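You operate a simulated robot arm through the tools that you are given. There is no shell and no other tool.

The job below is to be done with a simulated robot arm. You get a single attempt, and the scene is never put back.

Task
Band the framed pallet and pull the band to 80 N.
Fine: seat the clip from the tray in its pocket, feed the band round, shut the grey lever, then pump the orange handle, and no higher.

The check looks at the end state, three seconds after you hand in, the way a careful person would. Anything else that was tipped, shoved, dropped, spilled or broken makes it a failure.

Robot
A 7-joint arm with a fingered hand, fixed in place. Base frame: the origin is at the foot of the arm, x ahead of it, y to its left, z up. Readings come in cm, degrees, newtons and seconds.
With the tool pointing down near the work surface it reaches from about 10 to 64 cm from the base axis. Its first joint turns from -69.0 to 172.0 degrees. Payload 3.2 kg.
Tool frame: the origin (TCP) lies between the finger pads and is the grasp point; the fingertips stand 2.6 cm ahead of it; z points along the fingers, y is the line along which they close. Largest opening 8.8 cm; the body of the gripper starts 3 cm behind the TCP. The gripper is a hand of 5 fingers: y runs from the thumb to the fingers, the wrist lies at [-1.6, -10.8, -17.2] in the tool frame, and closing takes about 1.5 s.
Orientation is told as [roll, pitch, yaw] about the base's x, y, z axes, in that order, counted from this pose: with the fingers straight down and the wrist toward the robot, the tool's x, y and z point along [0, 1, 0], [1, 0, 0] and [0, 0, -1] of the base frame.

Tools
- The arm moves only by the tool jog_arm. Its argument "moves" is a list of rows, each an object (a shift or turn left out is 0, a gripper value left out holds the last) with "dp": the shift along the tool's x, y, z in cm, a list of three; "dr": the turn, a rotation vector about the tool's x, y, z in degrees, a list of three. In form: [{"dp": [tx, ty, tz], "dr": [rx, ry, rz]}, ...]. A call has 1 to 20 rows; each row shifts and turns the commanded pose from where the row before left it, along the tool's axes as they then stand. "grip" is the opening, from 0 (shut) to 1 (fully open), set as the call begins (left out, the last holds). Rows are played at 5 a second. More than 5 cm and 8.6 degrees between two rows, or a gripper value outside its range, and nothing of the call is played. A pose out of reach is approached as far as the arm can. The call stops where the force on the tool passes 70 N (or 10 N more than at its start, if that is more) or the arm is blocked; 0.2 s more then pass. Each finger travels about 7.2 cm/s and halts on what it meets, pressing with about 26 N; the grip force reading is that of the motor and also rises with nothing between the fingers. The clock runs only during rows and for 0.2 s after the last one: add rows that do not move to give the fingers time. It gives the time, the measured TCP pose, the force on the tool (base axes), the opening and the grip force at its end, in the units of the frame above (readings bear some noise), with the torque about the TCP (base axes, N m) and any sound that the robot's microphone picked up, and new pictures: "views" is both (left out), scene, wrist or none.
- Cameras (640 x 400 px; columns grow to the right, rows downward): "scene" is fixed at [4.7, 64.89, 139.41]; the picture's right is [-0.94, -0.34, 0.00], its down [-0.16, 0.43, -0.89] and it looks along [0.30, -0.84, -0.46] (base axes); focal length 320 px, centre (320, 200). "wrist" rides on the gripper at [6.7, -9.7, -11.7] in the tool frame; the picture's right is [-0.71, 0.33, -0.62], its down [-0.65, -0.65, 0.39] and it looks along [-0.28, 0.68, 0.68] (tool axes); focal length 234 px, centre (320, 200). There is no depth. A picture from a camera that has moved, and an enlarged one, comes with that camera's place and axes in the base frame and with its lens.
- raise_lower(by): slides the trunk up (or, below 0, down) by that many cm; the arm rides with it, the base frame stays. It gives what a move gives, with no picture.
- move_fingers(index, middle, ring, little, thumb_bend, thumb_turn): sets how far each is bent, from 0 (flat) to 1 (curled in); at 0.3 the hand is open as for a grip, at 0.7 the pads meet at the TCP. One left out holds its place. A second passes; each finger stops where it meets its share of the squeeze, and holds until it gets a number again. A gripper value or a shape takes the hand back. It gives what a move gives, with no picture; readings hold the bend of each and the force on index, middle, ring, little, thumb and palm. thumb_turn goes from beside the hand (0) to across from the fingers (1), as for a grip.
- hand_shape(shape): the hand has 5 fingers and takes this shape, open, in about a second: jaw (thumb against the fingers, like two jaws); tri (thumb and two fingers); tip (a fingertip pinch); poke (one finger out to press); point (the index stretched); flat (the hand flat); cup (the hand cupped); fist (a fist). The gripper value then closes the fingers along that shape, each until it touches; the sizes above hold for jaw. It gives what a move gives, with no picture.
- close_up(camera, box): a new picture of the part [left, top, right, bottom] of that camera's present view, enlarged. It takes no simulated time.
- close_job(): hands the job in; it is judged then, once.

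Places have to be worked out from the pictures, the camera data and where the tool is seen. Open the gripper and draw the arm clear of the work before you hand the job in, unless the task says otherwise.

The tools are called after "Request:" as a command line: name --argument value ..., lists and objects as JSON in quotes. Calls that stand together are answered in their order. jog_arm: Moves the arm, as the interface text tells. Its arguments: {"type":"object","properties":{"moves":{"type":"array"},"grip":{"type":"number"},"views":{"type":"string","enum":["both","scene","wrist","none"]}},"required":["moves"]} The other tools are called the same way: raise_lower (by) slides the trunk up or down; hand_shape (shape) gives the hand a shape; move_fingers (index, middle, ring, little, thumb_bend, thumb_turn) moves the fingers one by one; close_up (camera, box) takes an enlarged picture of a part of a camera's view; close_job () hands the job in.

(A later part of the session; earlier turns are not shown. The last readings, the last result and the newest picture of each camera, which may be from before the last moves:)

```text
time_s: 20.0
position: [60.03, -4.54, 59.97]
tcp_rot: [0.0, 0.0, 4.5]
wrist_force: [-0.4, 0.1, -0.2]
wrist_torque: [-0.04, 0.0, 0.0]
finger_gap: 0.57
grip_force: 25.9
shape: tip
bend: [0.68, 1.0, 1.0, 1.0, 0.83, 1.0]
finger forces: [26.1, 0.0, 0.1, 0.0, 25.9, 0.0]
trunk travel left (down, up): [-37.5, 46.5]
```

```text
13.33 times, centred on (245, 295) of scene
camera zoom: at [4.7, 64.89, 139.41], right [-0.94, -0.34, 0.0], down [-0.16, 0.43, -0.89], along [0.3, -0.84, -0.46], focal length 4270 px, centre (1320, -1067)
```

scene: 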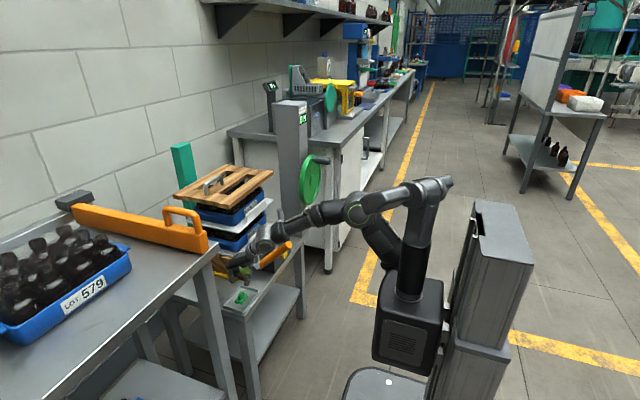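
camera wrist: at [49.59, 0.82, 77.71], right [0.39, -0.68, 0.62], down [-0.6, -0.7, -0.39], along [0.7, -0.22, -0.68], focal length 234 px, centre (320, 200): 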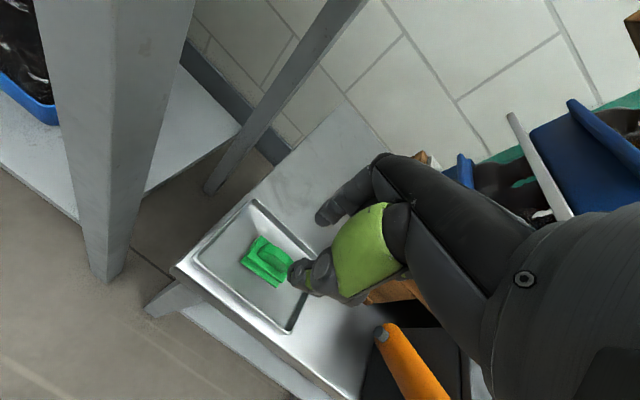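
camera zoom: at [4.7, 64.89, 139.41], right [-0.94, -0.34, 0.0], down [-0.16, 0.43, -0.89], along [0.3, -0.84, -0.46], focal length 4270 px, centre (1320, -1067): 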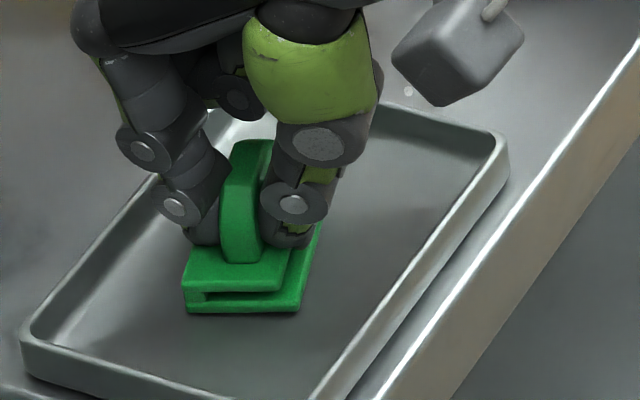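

No contact yet; the clip is still tilted. I lower in small steps until it levels on the tray.

Request:
jog_arm --moves '[{"dp": [0, 0, 0.3]}, {"dp": [0, 0, 0.3]}, {"dp": [0, 0, 0]}]' --views "none"

Request:
close_up --camera "scene" --box '[221, 280, 269, 310]'

```text
time_s: 20.8
position: [60.18, -4.42, 59.86]
tcp_rot: [0.1, -0.6, 4.5]
wrist_force: [1.1, -2.3, 17.8]
wrist_torque: [0.1, -0.16, -0.02]
finger_gap: 0.51
grip_force: 26.1
shape: tip
bend: [0.68, 1.0, 1.0, 1.0, 0.82, 1.0]
finger forces: [39.6, 0.0, 0.1, 0.0, 30.1, 0.0]
trunk travel left (down, up): [-37.5, 46.5]
```

```text
13.33 times, centred on (245, 295) of scene
camera zoom: at [4.7, 64.89, 139.41], right [-0.94, -0.34, 0.0], down [-0.16, 0.43, -0.89], along [0.3, -0.84, -0.46], focal length 4270 px, centre (1320, -1067)
```

zoom: 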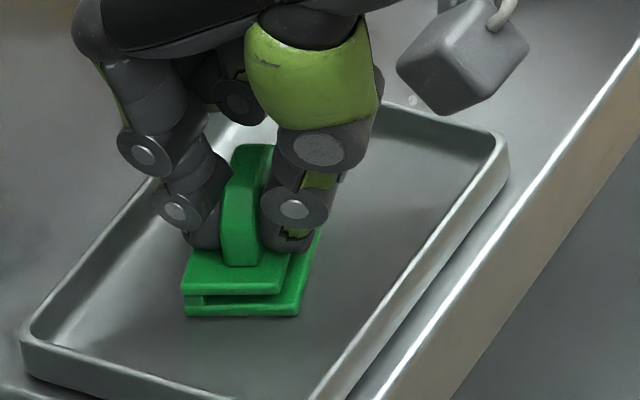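

The grip resists turning, so the tilt came from closing while pressing on the plate. I ease up, open so the clip settles flat, and regrip slightly higher and further +y.

Request:
jog_arm --moves '[{"dp": [0, 0, -0.3]}, {"dp": [0, 0, 0]}]' --views "none"

Request:
jog_arm --moves '[{"dp": [0, 0, 0]}, {"dp": [0, 0, 0]}, {"dp": [0, 0, 0]}, {"dp": [0, 0, 0]}]' --grip 0.25 --views "none"

Request:
close_up --camera "scene" --box '[221, 280, 269, 310]'

Request:
close_up --camera "wrist" --box '[240, 180, 384, 280]'

```text
time_s: 21.4
position: [60.15, -4.52, 59.89]
tcp_rot: [0.1, -0.2, 4.5]
wrist_force: [6.2, -0.9, 14.2]
wrist_torque: [0.14, -0.29, -0.05]
finger_gap: 0.56
grip_force: 26.5
shape: tip
bend: [0.68, 1.0, 1.0, 1.0, 0.82, 1.0]
finger forces: [42.3, 0.1, 0.0, 0.0, 24.7, 0.1]
trunk travel left (down, up): [-37.5, 46.5]
```

```text
time_s: 22.4
position: [59.96, -4.48, 59.71]
tcp_rot: [0.1, 0.1, 4.5]
wrist_force: [-1.5, 1.8, 7.9]
wrist_torque: [0.04, -0.04, 0.05]
finger_gap: 1.93
grip_force: 0.0
shape: tip
bend: [0.62, 0.98, 0.99, 0.99, 0.46, 1.0]
finger forces: [7.1, 0.1, 0.0, 0.1, 0.1, 0.1]
trunk travel left (down, up): [-37.5, 46.5]
```

```text
13.33 times, centred on (245, 295) of scene
camera zoom: at [4.7, 64.89, 139.41], right [-0.94, -0.34, 0.0], down [-0.16, 0.43, -0.89], along [0.3, -0.84, -0.46], focal length 4270 px, centre (1320, -1067)
```

zoom: 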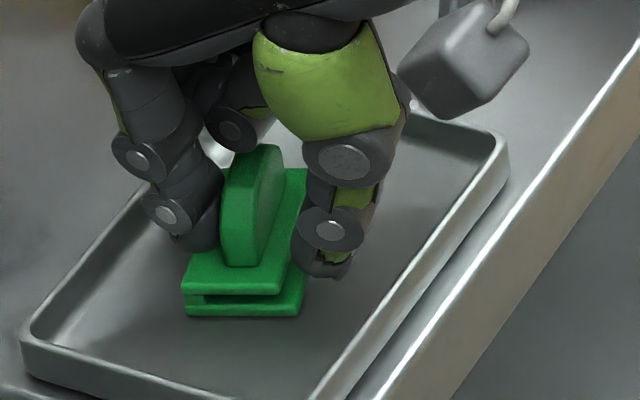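

```text
4.00 times, centred on (312, 230) of wrist
camera zoom: at [49.74, 1.32, 71.37], right [0.39, -0.68, 0.62], down [-0.6, -0.7, -0.39], along [0.7, -0.22, -0.68], focal length 937 px, centre (352, 80)
```

zoom: 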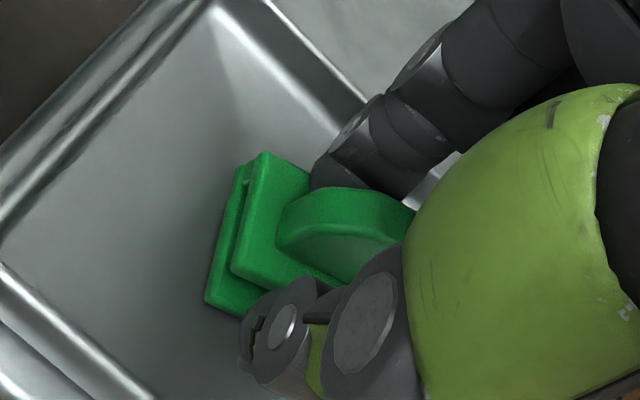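

The index still presses on the clip (7 N). I raise out to let it fall level, then view.

Request:
jog_arm --moves '[{"dp": [0, 0, -0.5]}, {"dp": [0, 0, -1]}, {"dp": [0, 0, -1.5]}, {"dp": [0, 0, 0]}]' --grip 0.35 --views "none"

Request:
close_up --camera "scene" --box '[221, 280, 269, 310]'

Request:
close_up --camera "wrist" --box '[240, 190, 384, 290]'

```text
time_s: 23.4
position: [60.24, -4.56, 62.72]
tcp_rot: [0.0, 0.0, 4.5]
wrist_force: [-1.1, 0.2, -0.4]
wrist_torque: [-0.01, 0.03, -0.02]
finger_gap: 3.02
grip_force: 0.0
shape: tip
bend: [0.56, 0.98, 0.99, 0.99, 0.41, 1.0]
finger forces: [0.0, 0.0, 0.0, 0.1, 0.1, 0.0]
trunk travel left (down, up): [-37.5, 46.5]
```

```text
13.33 times, centred on (245, 295) of scene
camera zoom: at [4.7, 64.89, 139.41], right [-0.94, -0.34, 0.0], down [-0.16, 0.43, -0.89], along [0.3, -0.84, -0.46], focal length 4270 px, centre (1320, -1067)
```

zoom: 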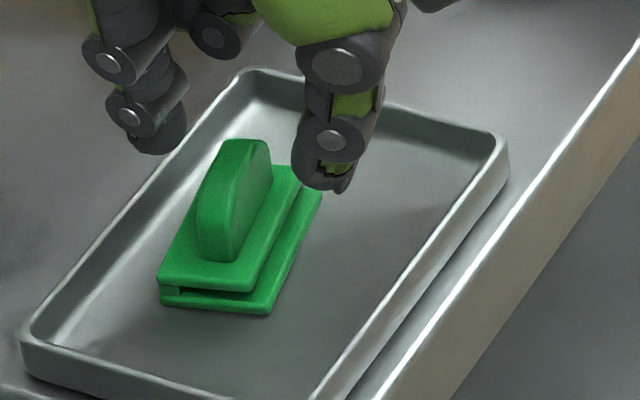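

```text
4.00 times, centred on (312, 240) of wrist
camera zoom: at [49.87, 1.25, 74.4], right [0.39, -0.68, 0.62], down [-0.6, -0.7, -0.39], along [0.7, -0.22, -0.68], focal length 937 px, centre (352, 40)
```

zoom: 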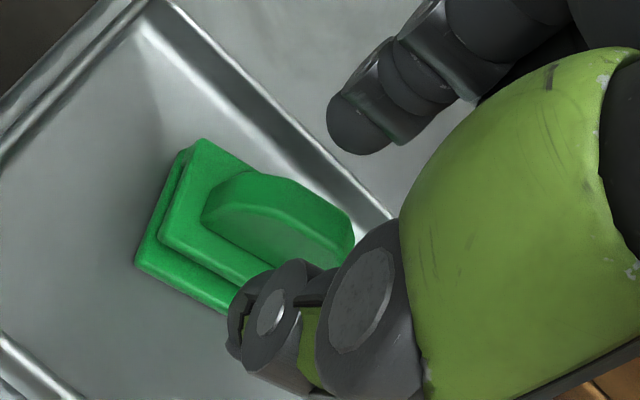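

The clip lies flat again, now yawed about 9°, centre near (60.7, −4.9), top plate ≈57.8. I align the yaw, shift slightly, and regrip a bit higher so the fingers don't press the plate.

Request:
jog_arm --moves '[{"dp": [-0.3, 0.45, 0], "dr": [0, 0, -4.5]}, {"dp": [0, 0, 0]}]' --grip 0.25 --views "none"

Request:
jog_arm --moves '[{"dp": [0, 0, 1]}, {"dp": [0, 0, 0.7]}, {"dp": [0, 0, 0.4]}, {"dp": [0, 0, 0]}]' --views "none"

Request:
close_up --camera "scene" --box '[221, 280, 269, 310]'

Request:
close_up --camera "wrist" --box '[240, 190, 384, 290]'

```text
time_s: 24.0
position: [60.76, -4.89, 62.76]
tcp_rot: [0.0, 0.0, 9.0]
wrist_force: [0.4, -0.1, -0.2]
wrist_torque: [0.0, 0.01, 0.01]
finger_gap: 2.22
grip_force: 0.1
shape: tip
bend: [0.59, 0.98, 0.99, 0.99, 0.45, 1.0]
finger forces: [0.0, 0.0, 0.0, 0.1, 0.0, 0.0]
trunk travel left (down, up): [-37.5, 46.5]
```

```text
time_s: 25.0
position: [60.58, -4.8, 60.67]
tcp_rot: [0.0, 0.0, 9.0]
wrist_force: [0.7, -0.6, 0.2]
wrist_torque: [0.0, -0.01, -0.01]
finger_gap: 2.23
grip_force: 0.0
shape: tip
bend: [0.59, 0.98, 0.99, 0.99, 0.45, 1.0]
finger forces: [0.0, 0.0, 0.1, 0.0, 0.0, 0.0]
trunk travel left (down, up): [-37.5, 46.5]
```

```text
13.33 times, centred on (245, 295) of scene
camera zoom: at [4.7, 64.89, 139.41], right [-0.94, -0.34, 0.0], down [-0.16, 0.43, -0.89], along [0.3, -0.84, -0.46], focal length 4270 px, centre (1320, -1067)
```

zoom: 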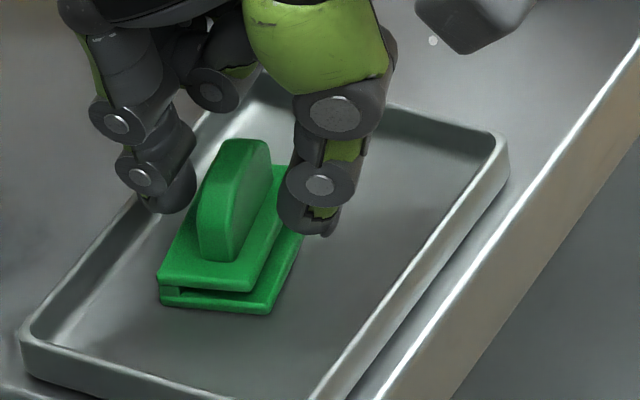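

```text
4.00 times, centred on (312, 240) of wrist
camera zoom: at [49.91, 0.18, 72.26], right [0.44, -0.65, 0.62], down [-0.54, -0.74, -0.39], along [0.72, -0.17, -0.68], focal length 937 px, centre (352, 40)
```

zoom: 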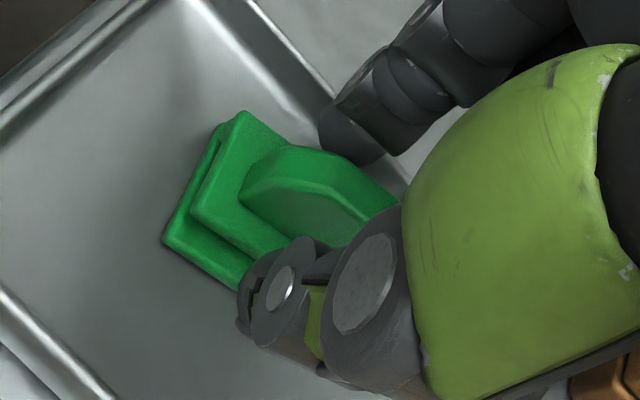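

Good alignment. A touch lower and toward +y, then close.

Request:
jog_arm --moves '[{"dp": [0.2, 0, 0.3]}, {"dp": [0, 0, 0]}]' --views "none"

Request:
jog_arm --moves '[{"dp": [0, 0, 0]}, {"dp": [0, 0, 0]}, {"dp": [0, 0, 0]}, {"dp": [0, 0, 0]}, {"dp": [0, 0, 0]}]' --grip 0 --views "none"

Request:
close_up --camera "scene" --box '[221, 280, 269, 310]'

Request:
close_up --camera "wrist" --box '[240, 190, 384, 290]'

```text
time_s: 25.6
position: [60.63, -4.7, 60.19]
tcp_rot: [0.0, 0.0, 9.0]
wrist_force: [0.7, -0.2, 1.0]
wrist_torque: [-0.02, 0.02, 0.0]
finger_gap: 2.22
grip_force: 0.2
shape: tip
bend: [0.59, 0.98, 0.99, 0.99, 0.45, 1.0]
finger forces: [0.1, 0.0, 0.1, 0.0, 0.0, 0.0]
trunk travel left (down, up): [-37.5, 46.5]
```

```text
time_s: 26.8
position: [60.62, -4.76, 60.35]
tcp_rot: [0.0, 0.0, 9.0]
wrist_force: [0.0, 0.1, 0.3]
wrist_torque: [0.0, -0.01, -0.01]
finger_gap: 0.23
grip_force: 26.0
shape: tip
bend: [0.68, 1.0, 1.0, 1.0, 0.76, 1.0]
finger forces: [24.2, 0.0, 0.0, 0.0, 24.1, 0.0]
trunk travel left (down, up): [-37.5, 46.5]
```

```text
13.33 times, centred on (245, 295) of scene
camera zoom: at [4.7, 64.89, 139.41], right [-0.94, -0.34, 0.0], down [-0.16, 0.43, -0.89], along [0.3, -0.84, -0.46], focal length 4270 px, centre (1320, -1067)
```

zoom: 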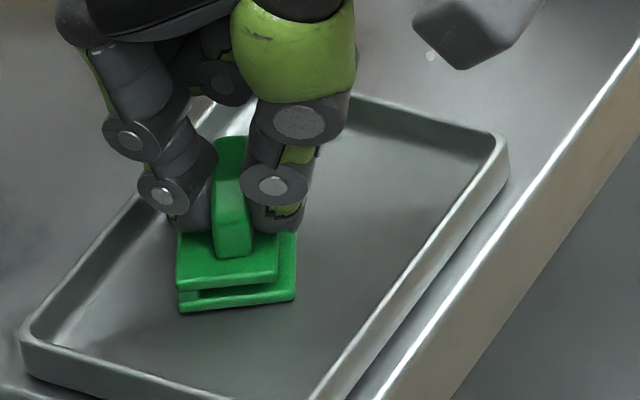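

```text
4.00 times, centred on (312, 240) of wrist
camera zoom: at [49.9, 0.38, 71.97], right [0.44, -0.65, 0.62], down [-0.54, -0.74, -0.39], along [0.72, -0.17, -0.68], focal length 937 px, centre (352, 40)
```

zoom: 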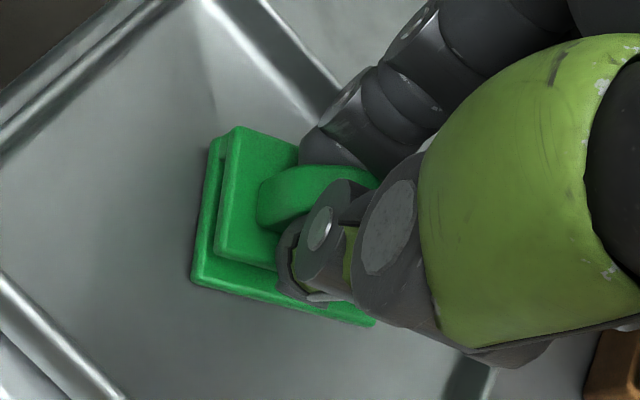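

Closing twisted the clip in yaw: index and thumb pads are offset from each other in this pinch. I release, back off, and try the three-finger shape, whose two fingers against the thumb should hold the tab square.

Request:
jog_arm --moves '[{"dp": [0, 0, 0]}, {"dp": [0, 0, 0]}, {"dp": [0, 0, 0]}, {"dp": [0, 0, -1]}, {"dp": [0, 0, -2]}, {"dp": [0, 0, -3]}, {"dp": [0, 0, -3]}]' --grip 0.3 --views "none"

Request:
hand_shape --shape "tri"

Request:
jog_arm --moves '[{"dp": [0, 0, 0]}, {"dp": [0, 0, 0]}, {"dp": [0, 0, 0]}, {"dp": [0, 0, 0]}, {"dp": [0, 0, 0]}, {"dp": [0, 0, 0]}]' --grip 0.1 --views "none"

Request:
close_up --camera "wrist" --box '[210, 170, 370, 290]'

Request:
close_up --camera "scene" --box '[205, 260, 285, 310]'

```text
time_s: 28.4
position: [60.44, -4.6, 69.34]
tcp_rot: [0.1, 0.0, 9.0]
wrist_force: [-0.4, 0.7, 0.0]
wrist_torque: [0.0, -0.01, 0.01]
finger_gap: 2.62
grip_force: 0.0
shape: tip
bend: [0.58, 0.98, 0.99, 0.99, 0.43, 1.0]
finger forces: [0.0, 0.0, 0.0, 0.0, 0.0, 0.0]
trunk travel left (down, up): [-37.5, 46.5]
```

```text
time_s: 29.3
position: [60.67, -4.57, 69.3]
tcp_rot: [-0.1, -0.1, 9.1]
wrist_force: [0.2, -0.4, 0.5]
wrist_torque: [0.03, -0.01, 0.02]
finger_gap: 8.78
grip_force: 0.1
shape: tri
bend: [0.3, 0.3, 0.99, 0.99, 0.3, 0.97]
finger forces: [0.1, 0.0, 0.0, 0.0, 0.0, 0.0]
trunk travel left (down, up): [-37.5, 46.5]
```

```text
time_s: 30.7
position: [60.62, -4.59, 69.29]
tcp_rot: [0.0, -0.1, 9.1]
wrist_force: [0.6, -0.5, -0.4]
wrist_torque: [-0.01, -0.02, -0.03]
finger_gap: 0.93
grip_force: 0.0
shape: tri
bend: [0.66, 0.63, 0.99, 0.99, 0.56, 1.0]
finger forces: [0.0, 0.1, 0.0, 0.0, 0.1, 0.1]
trunk travel left (down, up): [-37.5, 46.5]
```

```text
3.33 times, centred on (290, 230) of wrist
camera zoom: at [49.91, 0.47, 80.95], right [0.44, -0.65, 0.62], down [-0.54, -0.74, -0.39], along [0.72, -0.17, -0.68], focal length 781 px, centre (420, 100)
```

zoom: 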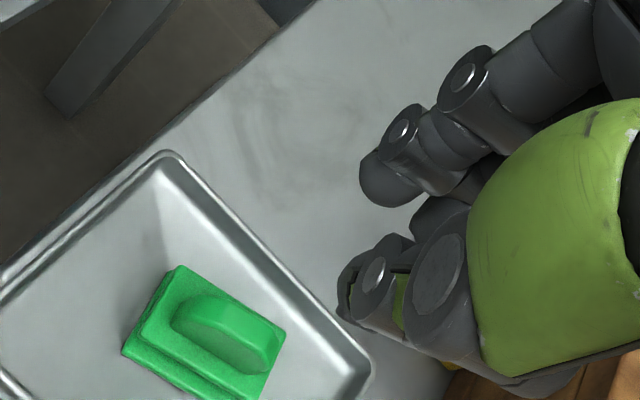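

```text
8.00 times, centred on (245, 285) of scene
camera zoom: at [4.7, 64.89, 139.41], right [-0.94, -0.34, 0.0], down [-0.16, 0.43, -0.89], along [0.3, -0.84, -0.46], focal length 2562 px, centre (920, -480)
```

zoom: 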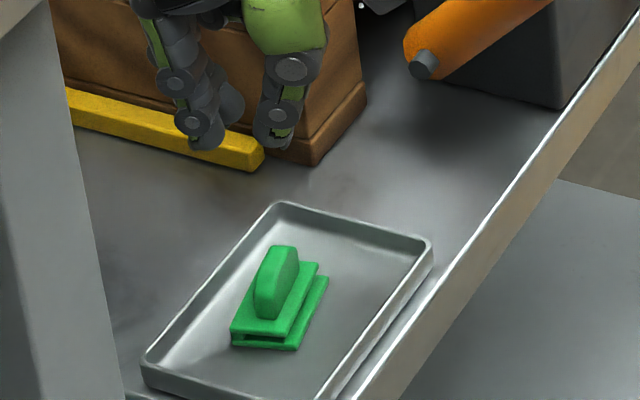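

In this shape the thumb opposes the gap between index and middle, which is what I want. The clip lies flat, yaw ≈11°, centre ≈(60.5, −4.9); I align and go down partway.

Request:
jog_arm --moves '[{"dp": [-0.3, -0.1, 0], "dr": [0, 0, -2]}, {"dp": [0, 0, 3]}, {"dp": [0, 0, 3]}, {"dp": [0, 0, 1.5]}, {"dp": [0, 0, 0]}]' --grip 0.28 --views "none"

Request:
close_up --camera "scene" --box '[221, 275, 269, 305]'

Request:
close_up --camera "wrist" --box '[240, 190, 384, 290]'

```text
time_s: 31.9
position: [60.52, -4.93, 61.78]
tcp_rot: [0.0, 0.0, 10.9]
wrist_force: [-0.4, -0.8, -0.4]
wrist_torque: [-0.03, 0.02, -0.04]
finger_gap: 2.44
grip_force: 0.1
shape: tri
bend: [0.59, 0.53, 0.99, 0.99, 0.44, 1.0]
finger forces: [0.1, 0.1, 0.1, 0.0, 0.0, 0.0]
trunk travel left (down, up): [-37.5, 46.5]
```

```text
13.33 times, centred on (245, 290) of scene
camera zoom: at [4.7, 64.89, 139.41], right [-0.94, -0.34, 0.0], down [-0.16, 0.43, -0.89], along [0.3, -0.84, -0.46], focal length 4270 px, centre (1320, -1000)
```

zoom: 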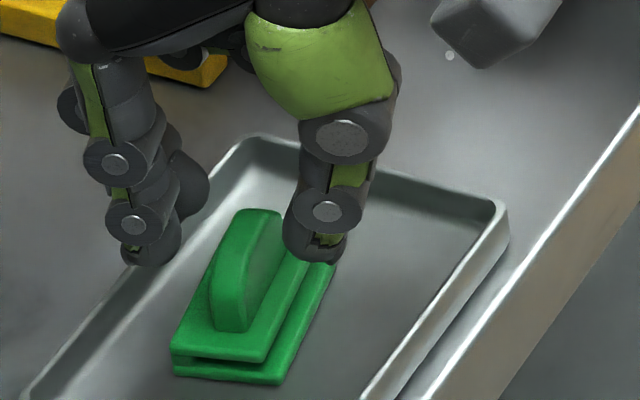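

```text
4.00 times, centred on (312, 240) of wrist
camera zoom: at [49.68, -0.32, 73.45], right [0.46, -0.63, 0.62], down [-0.52, -0.76, -0.39], along [0.72, -0.14, -0.68], focal length 937 px, centre (352, 40)
```

zoom: 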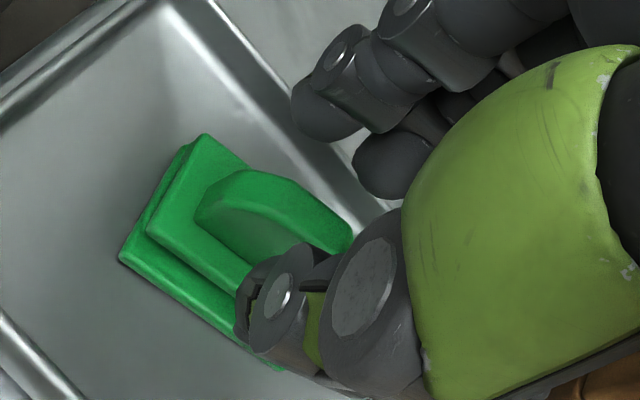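

Both fingers will be on the far side of the tab, thumb on the near side. I go down 1.3 cm with a +0.3 cm y shift and check.

Request:
jog_arm --moves '[{"dp": [0.3, 0, 0.5]}, {"dp": [0, 0, 0.5]}, {"dp": [0, 0, 0.3]}, {"dp": [0, 0, 0]}]' --views "none"

Request:
close_up --camera "scene" --box '[221, 275, 269, 305]'

Request:
close_up --camera "wrist" --box '[240, 190, 384, 290]'

```text
time_s: 32.9
position: [60.46, -4.65, 60.45]
tcp_rot: [0.0, 0.0, 11.0]
wrist_force: [0.5, 0.3, 0.5]
wrist_torque: [-0.01, 0.03, -0.01]
finger_gap: 2.45
grip_force: 0.1
shape: tri
bend: [0.59, 0.53, 0.99, 0.99, 0.44, 1.0]
finger forces: [0.0, 0.0, 0.0, 0.0, 0.0, 0.1]
trunk travel left (down, up): [-37.5, 46.5]
```

```text
13.33 times, centred on (245, 290) of scene
camera zoom: at [4.7, 64.89, 139.41], right [-0.94, -0.34, 0.0], down [-0.16, 0.43, -0.89], along [0.3, -0.84, -0.46], focal length 4270 px, centre (1320, -1000)
```

zoom: 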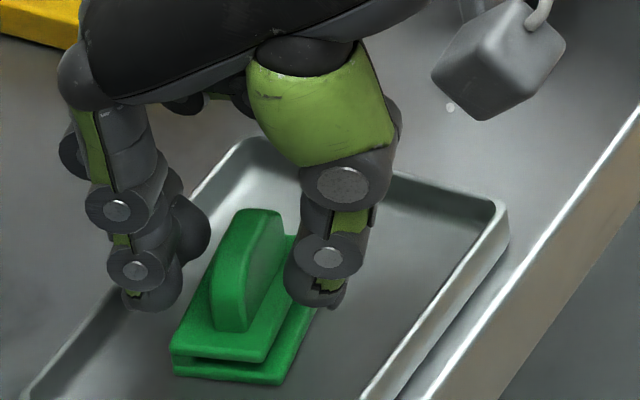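

```text
4.00 times, centred on (312, 240) of wrist
camera zoom: at [49.63, -0.02, 72.17], right [0.46, -0.63, 0.62], down [-0.52, -0.76, -0.39], along [0.72, -0.14, -0.68], focal length 937 px, centre (352, 40)
```

zoom: 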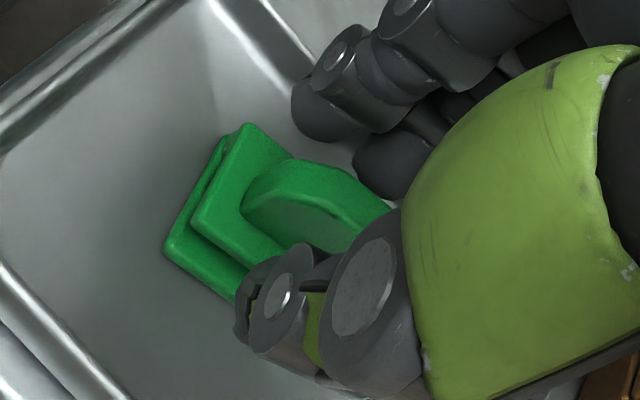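

Fingers look evenly placed around the tab. Slightly lower, then close.

Request:
jog_arm --moves '[{"dp": [0, 0.1, 0.2]}, {"dp": [0, 0, 0]}]' --views "none"

Request:
jog_arm --moves '[{"dp": [0, 0, 0]}, {"dp": [0, 0, 0]}, {"dp": [0, 0, 0]}, {"dp": [0, 0, 0]}, {"dp": [0, 0, 0]}]' --grip 0 --views "none"

Request:
close_up --camera "scene" --box '[221, 275, 269, 305]'

Request:
close_up --camera "wrist" --box '[240, 190, 384, 290]'

```text
time_s: 33.5
position: [60.52, -4.7, 60.36]
tcp_rot: [0.0, 0.1, 11.0]
wrist_force: [-0.4, 0.1, -0.2]
wrist_torque: [0.0, 0.0, 0.0]
finger_gap: 2.45
grip_force: 0.1
shape: tri
bend: [0.59, 0.53, 0.99, 0.99, 0.44, 1.0]
finger forces: [0.0, 0.1, 0.0, 0.0, 0.0, 0.1]
trunk travel left (down, up): [-37.5, 46.5]
```

```text
time_s: 34.7
position: [60.6, -4.62, 60.47]
tcp_rot: [0.0, 0.0, 11.0]
wrist_force: [-0.3, -0.2, -0.6]
wrist_torque: [-0.01, -0.03, -0.01]
finger_gap: 0.45
grip_force: 26.1
shape: tri
bend: [0.68, 0.71, 1.0, 1.0, 0.6, 1.0]
finger forces: [11.4, 11.8, 0.1, 0.0, 23.2, 0.1]
trunk travel left (down, up): [-37.5, 46.5]
```

```text
13.33 times, centred on (245, 290) of scene
camera zoom: at [4.7, 64.89, 139.41], right [-0.94, -0.34, 0.0], down [-0.16, 0.43, -0.89], along [0.3, -0.84, -0.46], focal length 4270 px, centre (1320, -1000)
```

zoom: 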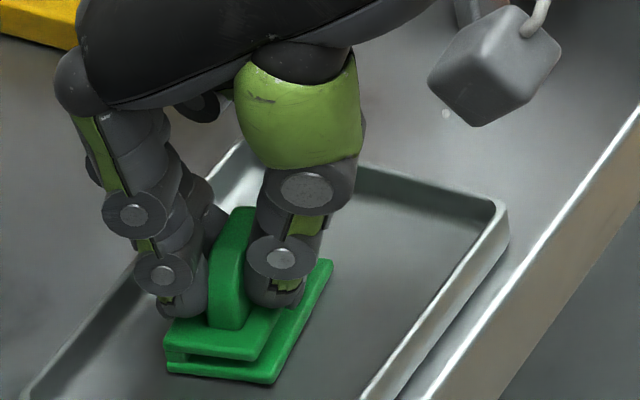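

```text
4.00 times, centred on (312, 240) of wrist
camera zoom: at [49.75, 0.0, 71.98], right [0.46, -0.63, 0.62], down [-0.52, -0.76, -0.39], along [0.72, -0.14, -0.68], focal length 937 px, centre (352, 40)
```

zoom: 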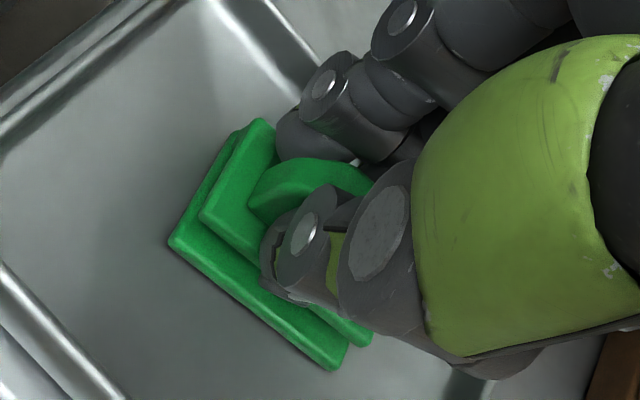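

Balanced grip (11 + 12 against 23 N) and the clip still flat. I lift it and check.

Request:
jog_arm --moves '[{"dp": [0, 0, -0.5]}, {"dp": [0, 0, -1.5]}, {"dp": [0, 0, -3]}, {"dp": [0, 0, -3]}, {"dp": [0, 0, 0]}]' --views "none"

Request:
close_up --camera "scene" --box '[221, 265, 269, 295]'

Request:
close_up --camera "wrist" --box '[240, 190, 384, 290]'

```text
time_s: 35.9
position: [60.65, -4.66, 68.31]
tcp_rot: [0.1, 0.0, 11.1]
wrist_force: [-0.3, 0.2, 0.7]
wrist_torque: [0.03, -0.01, 0.04]
finger_gap: 0.5
grip_force: 26.4
shape: tri
bend: [0.68, 0.71, 1.0, 1.0, 0.6, 1.0]
finger forces: [11.6, 11.7, 0.0, 0.1, 23.4, 0.0]
trunk travel left (down, up): [-37.5, 46.5]
```

```text
13.33 times, centred on (245, 280) of scene
camera zoom: at [4.7, 64.89, 139.41], right [-0.94, -0.34, 0.0], down [-0.16, 0.43, -0.89], along [0.3, -0.84, -0.46], focal length 4270 px, centre (1320, -867)
```

zoom: 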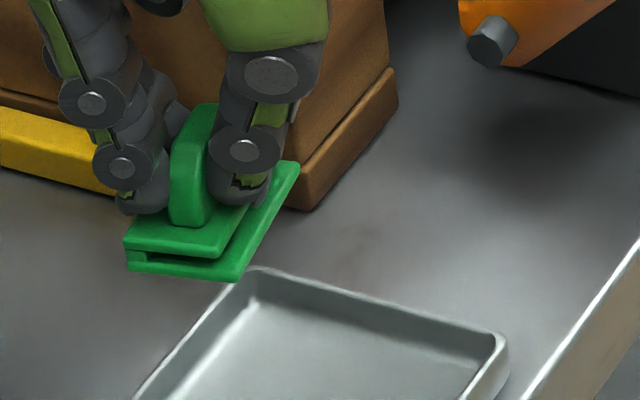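

```text
4.00 times, centred on (312, 240) of wrist
camera zoom: at [49.74, 0.05, 79.98], right [0.46, -0.63, 0.62], down [-0.52, -0.76, -0.39], along [0.72, -0.14, -0.68], focal length 937 px, centre (352, 40)
```

zoom: 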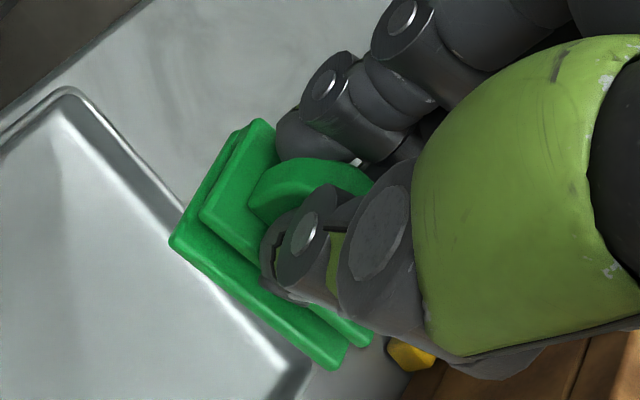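

The clip is held flat and square to the tool (centre ≈ −0.45, +0.14 cm in the tool frame, bottom about 4.2 cm ahead of the TCP). I rise, straighten the yaw to 0 and travel high toward the box.

Request:
jog_arm --moves '[{"dp": [0, 0, -4]}, {"dp": [0, 0, -4]}, {"dp": [0, 0, -4], "dr": [0, 0, 5.5]}, {"dp": [0, 0, 0], "dr": [0, 0, 5.5]}, {"dp": [-4, -1, 0]}, {"dp": [-4, -1, 0]}, {"dp": [-4, 0, 0]}, {"dp": [-4, 0, 0]}, {"dp": [-4, 0, 0]}, {"dp": [-3.5, 0, 0]}, {"dp": [0, 0, 0]}]'

Request:
close_up --camera "wrist" --box '[200, 180, 400, 300]'

Request:
close_up --camera "scene" --box '[240, 190, 320, 240]'

```text
time_s: 38.3
position: [58.57, -28.11, 80.19]
tcp_rot: [0.0, 0.1, 0.0]
wrist_force: [0.7, -0.3, 0.1]
wrist_torque: [0.02, 0.01, 0.0]
finger_gap: 0.46
grip_force: 26.1
shape: tri
bend: [0.68, 0.71, 1.0, 1.0, 0.6, 1.0]
finger forces: [11.6, 11.6, 0.0, 0.0, 23.2, 0.1]
trunk travel left (down, up): [-37.5, 46.5]
camera wrist: at [48.75, -21.48, 91.87], right [0.33, -0.71, 0.62], down [-0.65, -0.65, -0.39], along [0.68, -0.28, -0.68], focal length 234 px, centre (320, 200)
```

scene: 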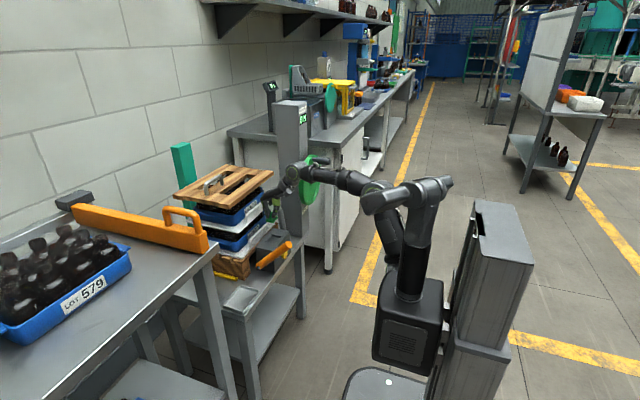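
wrist: 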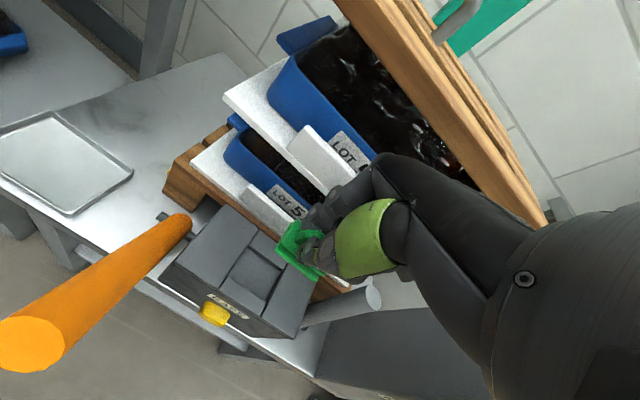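

```text
3.20 times, centred on (300, 240) of wrist
camera zoom: at [48.75, -21.48, 91.87], right [0.33, -0.71, 0.62], down [-0.65, -0.65, -0.39], along [0.68, -0.28, -0.68], focal length 749 px, centre (384, 72)
```

zoom: 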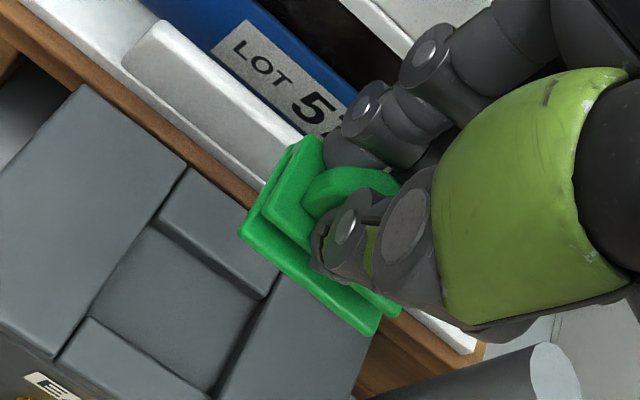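

```text
8.00 times, centred on (280, 215) of scene
camera zoom: at [4.7, 64.89, 139.41], right [-0.94, -0.34, 0.0], down [-0.16, 0.43, -0.89], along [0.3, -0.84, -0.46], focal length 2562 px, centre (640, 80)
```

zoom: 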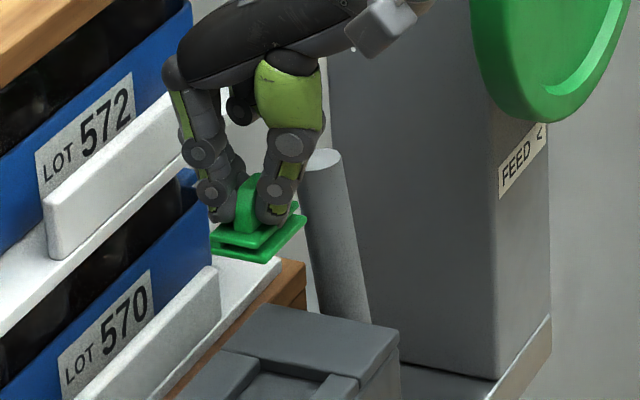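

Now I see pocket and clip together: pocket centre ≈(58.65, −28.9), rim z ≈67. I shift −0.35 cm in y and lower to just above the rim to check alignment.

Request:
jog_arm --moves '[{"dp": [-0.35, 0, 2]}, {"dp": [0, 0, 3]}, {"dp": [0, 0, 2.5]}, {"dp": [0, 0, 0]}]' --views "none"

Request:
close_up --camera "wrist" --box '[220, 180, 380, 280]'

Request:
close_up --camera "scene" --box '[245, 200, 309, 240]'

```text
time_s: 39.3
position: [58.58, -28.45, 72.74]
tcp_rot: [0.0, 0.1, 0.1]
wrist_force: [-0.1, -0.9, -0.5]
wrist_torque: [-0.01, -0.02, 0.01]
finger_gap: 0.47
grip_force: 25.5
shape: tri
bend: [0.68, 0.71, 1.0, 1.0, 0.6, 1.0]
finger forces: [11.6, 11.7, 0.1, 0.0, 23.2, 0.1]
trunk travel left (down, up): [-37.5, 46.5]
```

```text
4.00 times, centred on (300, 230) of wrist
camera zoom: at [48.78, -21.8, 84.38], right [0.33, -0.71, 0.62], down [-0.65, -0.65, -0.39], along [0.68, -0.28, -0.68], focal length 937 px, centre (400, 80)
```

zoom: 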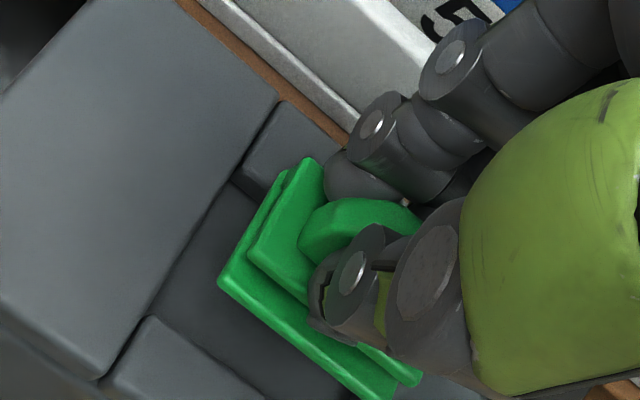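

```text
10.00 times, centred on (277, 220) of scene
camera zoom: at [4.7, 64.89, 139.41], right [-0.94, -0.34, 0.0], down [-0.16, 0.43, -0.89], along [0.3, -0.84, -0.46], focal length 3202 px, centre (750, 0)
```

zoom: 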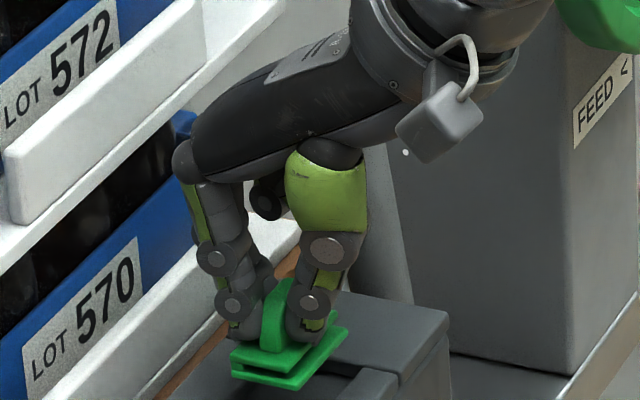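

Alignment estimates: clip x 57.2–60.1, y −31.2…−26.9 against pocket x 56.6–60.5, y −31.3…−26.5. I trim by 0.1 cm each and lower gently past rim level, reading forces.

Request:
jog_arm --moves '[{"dp": [0.12, -0.1, 0.4]}, {"dp": [0, 0, 0.5]}, {"dp": [0, 0, 0.5]}, {"dp": [0, 0, 0.3]}, {"dp": [0, 0, 0]}]' --views "none"

Request:
close_up --camera "wrist" --box '[220, 180, 380, 280]'

Request:
close_up --camera "scene" --box '[253, 220, 301, 250]'

```text
time_s: 40.5
position: [58.5, -28.2, 71.23]
tcp_rot: [0.0, 0.0, 0.2]
wrist_force: [-1.2, -1.1, -0.3]
wrist_torque: [-0.02, 0.0, -0.01]
finger_gap: 0.44
grip_force: 25.8
shape: tri
bend: [0.68, 0.71, 1.0, 1.0, 0.6, 1.0]
finger forces: [11.7, 11.6, 0.0, 0.1, 23.2, 0.0]
trunk travel left (down, up): [-37.5, 46.5]
```

```text
4.00 times, centred on (300, 230) of wrist
camera zoom: at [48.71, -21.72, 82.76], right [0.33, -0.71, 0.62], down [-0.65, -0.65, -0.39], along [0.68, -0.28, -0.68], focal length 937 px, centre (400, 80)
```

zoom: 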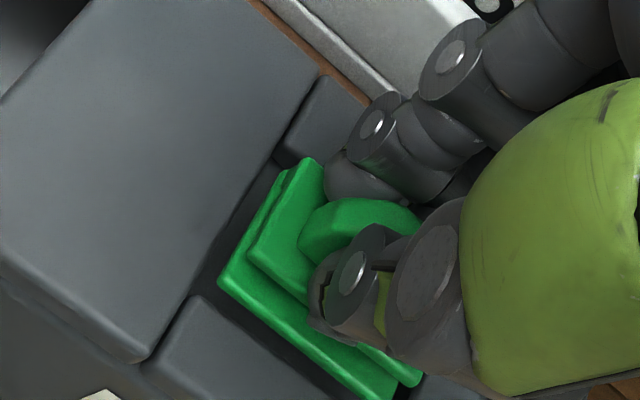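

```text
13.33 times, centred on (277, 235) of scene
camera zoom: at [4.7, 64.89, 139.41], right [-0.94, -0.34, 0.0], down [-0.16, 0.43, -0.89], along [0.3, -0.84, -0.46], focal length 4270 px, centre (893, -267)
```

zoom: 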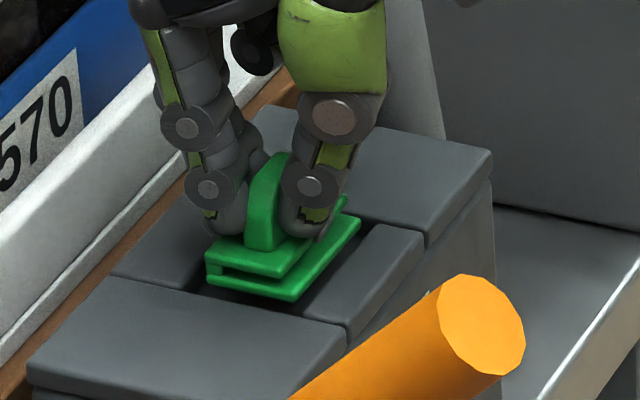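

The clip is lined up over the opening with gaps on all visible sides. I keep lowering in small steps.

Request:
jog_arm --moves '[{"dp": [0, 0, 0.3]}, {"dp": [0, 0, 0.3]}, {"dp": [0, 0, 0]}]' --views "none"

Request:
close_up --camera "wrist" --box '[220, 180, 380, 280]'

Request:
close_up --camera "scene" --box '[253, 220, 301, 250]'

```text
time_s: 41.3
position: [58.43, -28.32, 70.52]
tcp_rot: [0.0, 0.0, 0.1]
wrist_force: [0.9, 0.8, -0.8]
wrist_torque: [-0.01, 0.0, -0.01]
finger_gap: 0.44
grip_force: 26.2
shape: tri
bend: [0.68, 0.71, 1.0, 1.0, 0.6, 1.0]
finger forces: [11.6, 11.6, 0.0, 0.0, 23.3, 0.0]
trunk travel left (down, up): [-37.5, 46.5]
```

```text
4.00 times, centred on (300, 230) of wrist
camera zoom: at [48.69, -21.73, 82.18], right [0.33, -0.71, 0.62], down [-0.65, -0.65, -0.39], along [0.68, -0.28, -0.68], focal length 937 px, centre (400, 80)
```

zoom: 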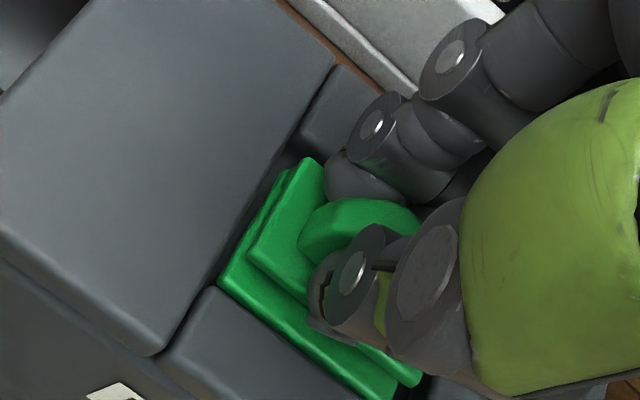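

```text
13.33 times, centred on (277, 235) of scene
camera zoom: at [4.7, 64.89, 139.41], right [-0.94, -0.34, 0.0], down [-0.16, 0.43, -0.89], along [0.3, -0.84, -0.46], focal length 4270 px, centre (893, -267)
```

zoom: 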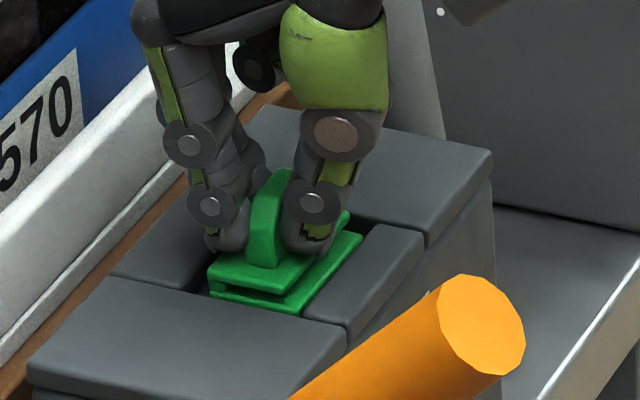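

No contact yet and visible gaps remain. Continuing down in 0.25 cm steps.

Request:
jog_arm --moves '[{"dp": [0, 0.05, 0.25]}, {"dp": [0, 0, 0.25]}, {"dp": [0, 0, 0]}]' --views "none"

Request:
close_up --camera "wrist" --box '[220, 180, 380, 280]'

Request:
close_up --camera "scene" --box '[253, 220, 301, 250]'

```text
time_s: 42.1
position: [58.55, -28.25, 70.1]
tcp_rot: [-0.1, -0.1, 0.0]
wrist_force: [1.0, 1.0, 3.3]
wrist_torque: [0.0, -0.01, 0.0]
finger_gap: 0.44
grip_force: 25.7
shape: tri
bend: [0.68, 0.71, 1.0, 1.0, 0.6, 1.0]
finger forces: [11.9, 12.2, 0.1, 0.0, 23.7, 0.0]
trunk travel left (down, up): [-37.5, 46.5]
```

```text
4.00 times, centred on (300, 230) of wrist
camera zoom: at [48.72, -21.72, 81.72], right [0.33, -0.71, 0.62], down [-0.65, -0.65, -0.39], along [0.68, -0.28, -0.68], focal length 937 px, centre (400, 80)
```

zoom: 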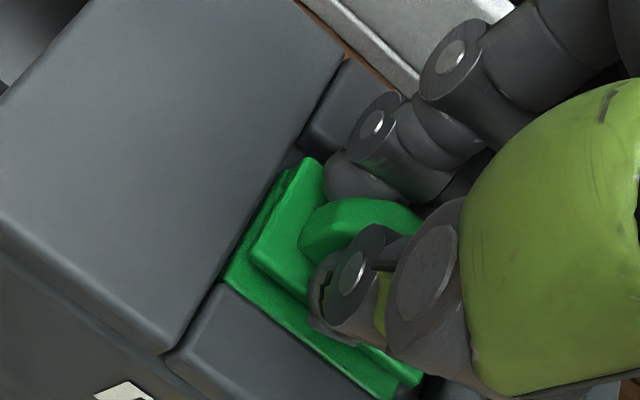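

```text
13.33 times, centred on (277, 235) of scene
camera zoom: at [4.7, 64.89, 139.41], right [-0.94, -0.34, 0.0], down [-0.16, 0.43, -0.89], along [0.3, -0.84, -0.46], focal length 4270 px, centre (893, -267)
```

zoom: 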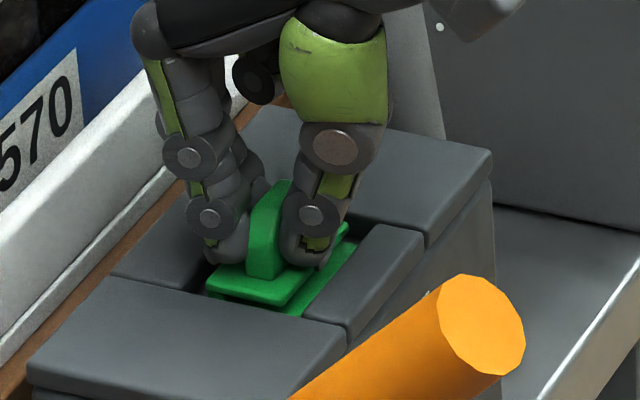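

Light contact (3 N) with the bottom plate below the rim: it seems to be at the floor. I press slightly to confirm.

Request:
jog_arm --moves '[{"dp": [0, 0, 0.2]}, {"dp": [0, 0, 0.2]}, {"dp": [0, 0, 0]}]' --views "none"

Request:
close_up --camera "scene" --box '[261, 225, 293, 245]'

Request:
close_up --camera "wrist" --box '[220, 180, 380, 280]'

```text
time_s: 42.9
position: [58.48, -28.26, 70.03]
tcp_rot: [-0.2, -0.5, 0.0]
wrist_force: [2.5, -1.0, 16.9]
wrist_torque: [-0.12, -0.09, 0.03]
finger_gap: 0.5
grip_force: 26.3
shape: tri
bend: [0.68, 0.71, 1.0, 1.0, 0.6, 1.0]
finger forces: [12.8, 19.4, 0.1, 0.0, 26.0, 0.0]
trunk travel left (down, up): [-37.5, 46.5]
```

```text
16.00 times, centred on (277, 235) of scene
camera zoom: at [4.7, 64.89, 139.41], right [-0.94, -0.34, 0.0], down [-0.16, 0.43, -0.89], along [0.3, -0.84, -0.46], focal length 5123 px, centre (1008, -360)
```

zoom: 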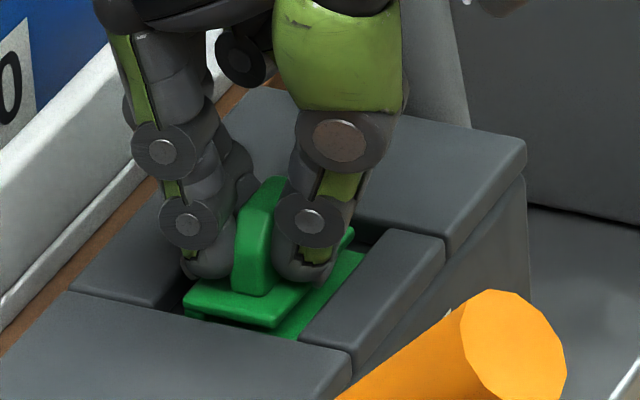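

```text
4.00 times, centred on (300, 230) of wrist
camera zoom: at [48.64, -21.67, 81.59], right [0.33, -0.71, 0.63], down [-0.65, -0.65, -0.39], along [0.69, -0.28, -0.67], focal length 937 px, centre (400, 80)
```

zoom: 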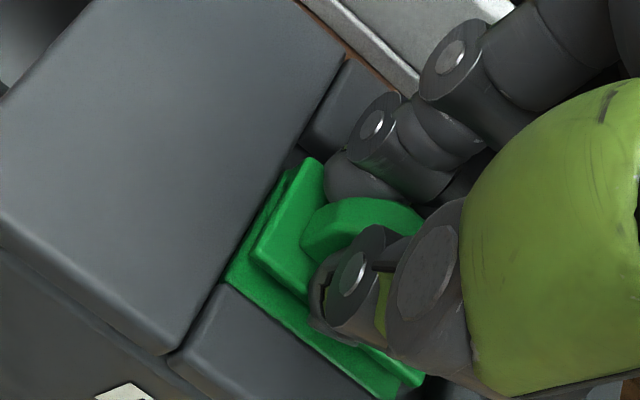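

It is bottomed (17 N, no further travel). I unload, open and lift away to see how it sits.

Request:
jog_arm --moves '[{"dp": [0, 0, -0.35]}, {"dp": [0, 0, 0]}]' --views "none"

Request:
jog_arm --moves '[{"dp": [0, 0, 0]}, {"dp": [0, 0, 0]}, {"dp": [0, 0, 0]}, {"dp": [0, 0, 0]}, {"dp": [0, 0, -1]}, {"dp": [0, 0, -2]}, {"dp": [0, 0, -3]}, {"dp": [0, 0, -3]}]' --grip 0.22 --views "none"

Request:
close_up --camera "scene" --box '[257, 220, 305, 250]'

Request:
close_up --camera "wrist" --box '[180, 190, 380, 330]'

```text
time_s: 43.5
position: [58.53, -28.4, 70.04]
tcp_rot: [0.0, -0.1, 0.0]
wrist_force: [4.4, -1.5, 11.1]
wrist_torque: [0.0, -0.13, 0.0]
finger_gap: 0.44
grip_force: 26.0
shape: tri
bend: [0.68, 0.71, 1.0, 1.0, 0.6, 1.0]
finger forces: [13.9, 17.7, 0.0, 0.0, 24.6, 0.0]
trunk travel left (down, up): [-37.5, 46.5]
```

```text
time_s: 45.3
position: [58.57, -28.4, 78.83]
tcp_rot: [0.0, 0.0, 0.0]
wrist_force: [0.3, -0.5, 0.8]
wrist_torque: [-0.01, 0.01, -0.01]
finger_gap: 1.97
grip_force: 0.1
shape: tri
bend: [0.61, 0.56, 0.99, 0.99, 0.48, 1.0]
finger forces: [0.0, 0.0, 0.1, 0.0, 0.0, 0.0]
trunk travel left (down, up): [-37.5, 46.5]
```

```text
13.33 times, centred on (281, 235) of scene
camera zoom: at [4.7, 64.89, 139.41], right [-0.94, -0.34, 0.0], down [-0.16, 0.43, -0.89], along [0.3, -0.84, -0.46], focal length 4270 px, centre (840, -267)
```

zoom: 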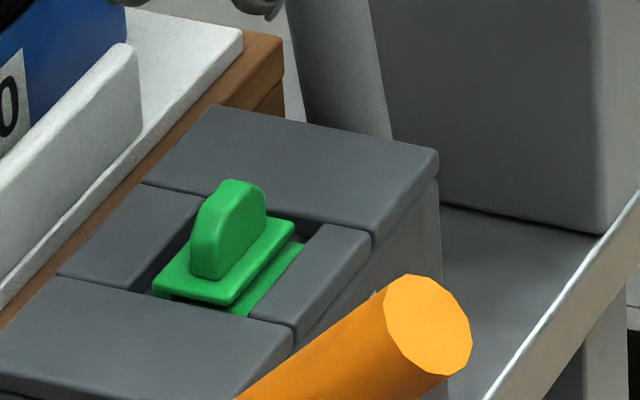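

```text
2.86 times, centred on (280, 260) of wrist
camera zoom: at [48.75, -21.71, 90.57], right [0.33, -0.71, 0.62], down [-0.65, -0.65, -0.39], along [0.68, -0.28, -0.68], focal length 669 px, centre (434, 29)
```

zoom: 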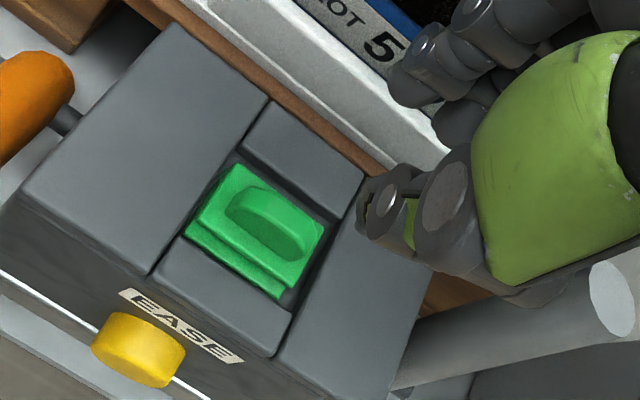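

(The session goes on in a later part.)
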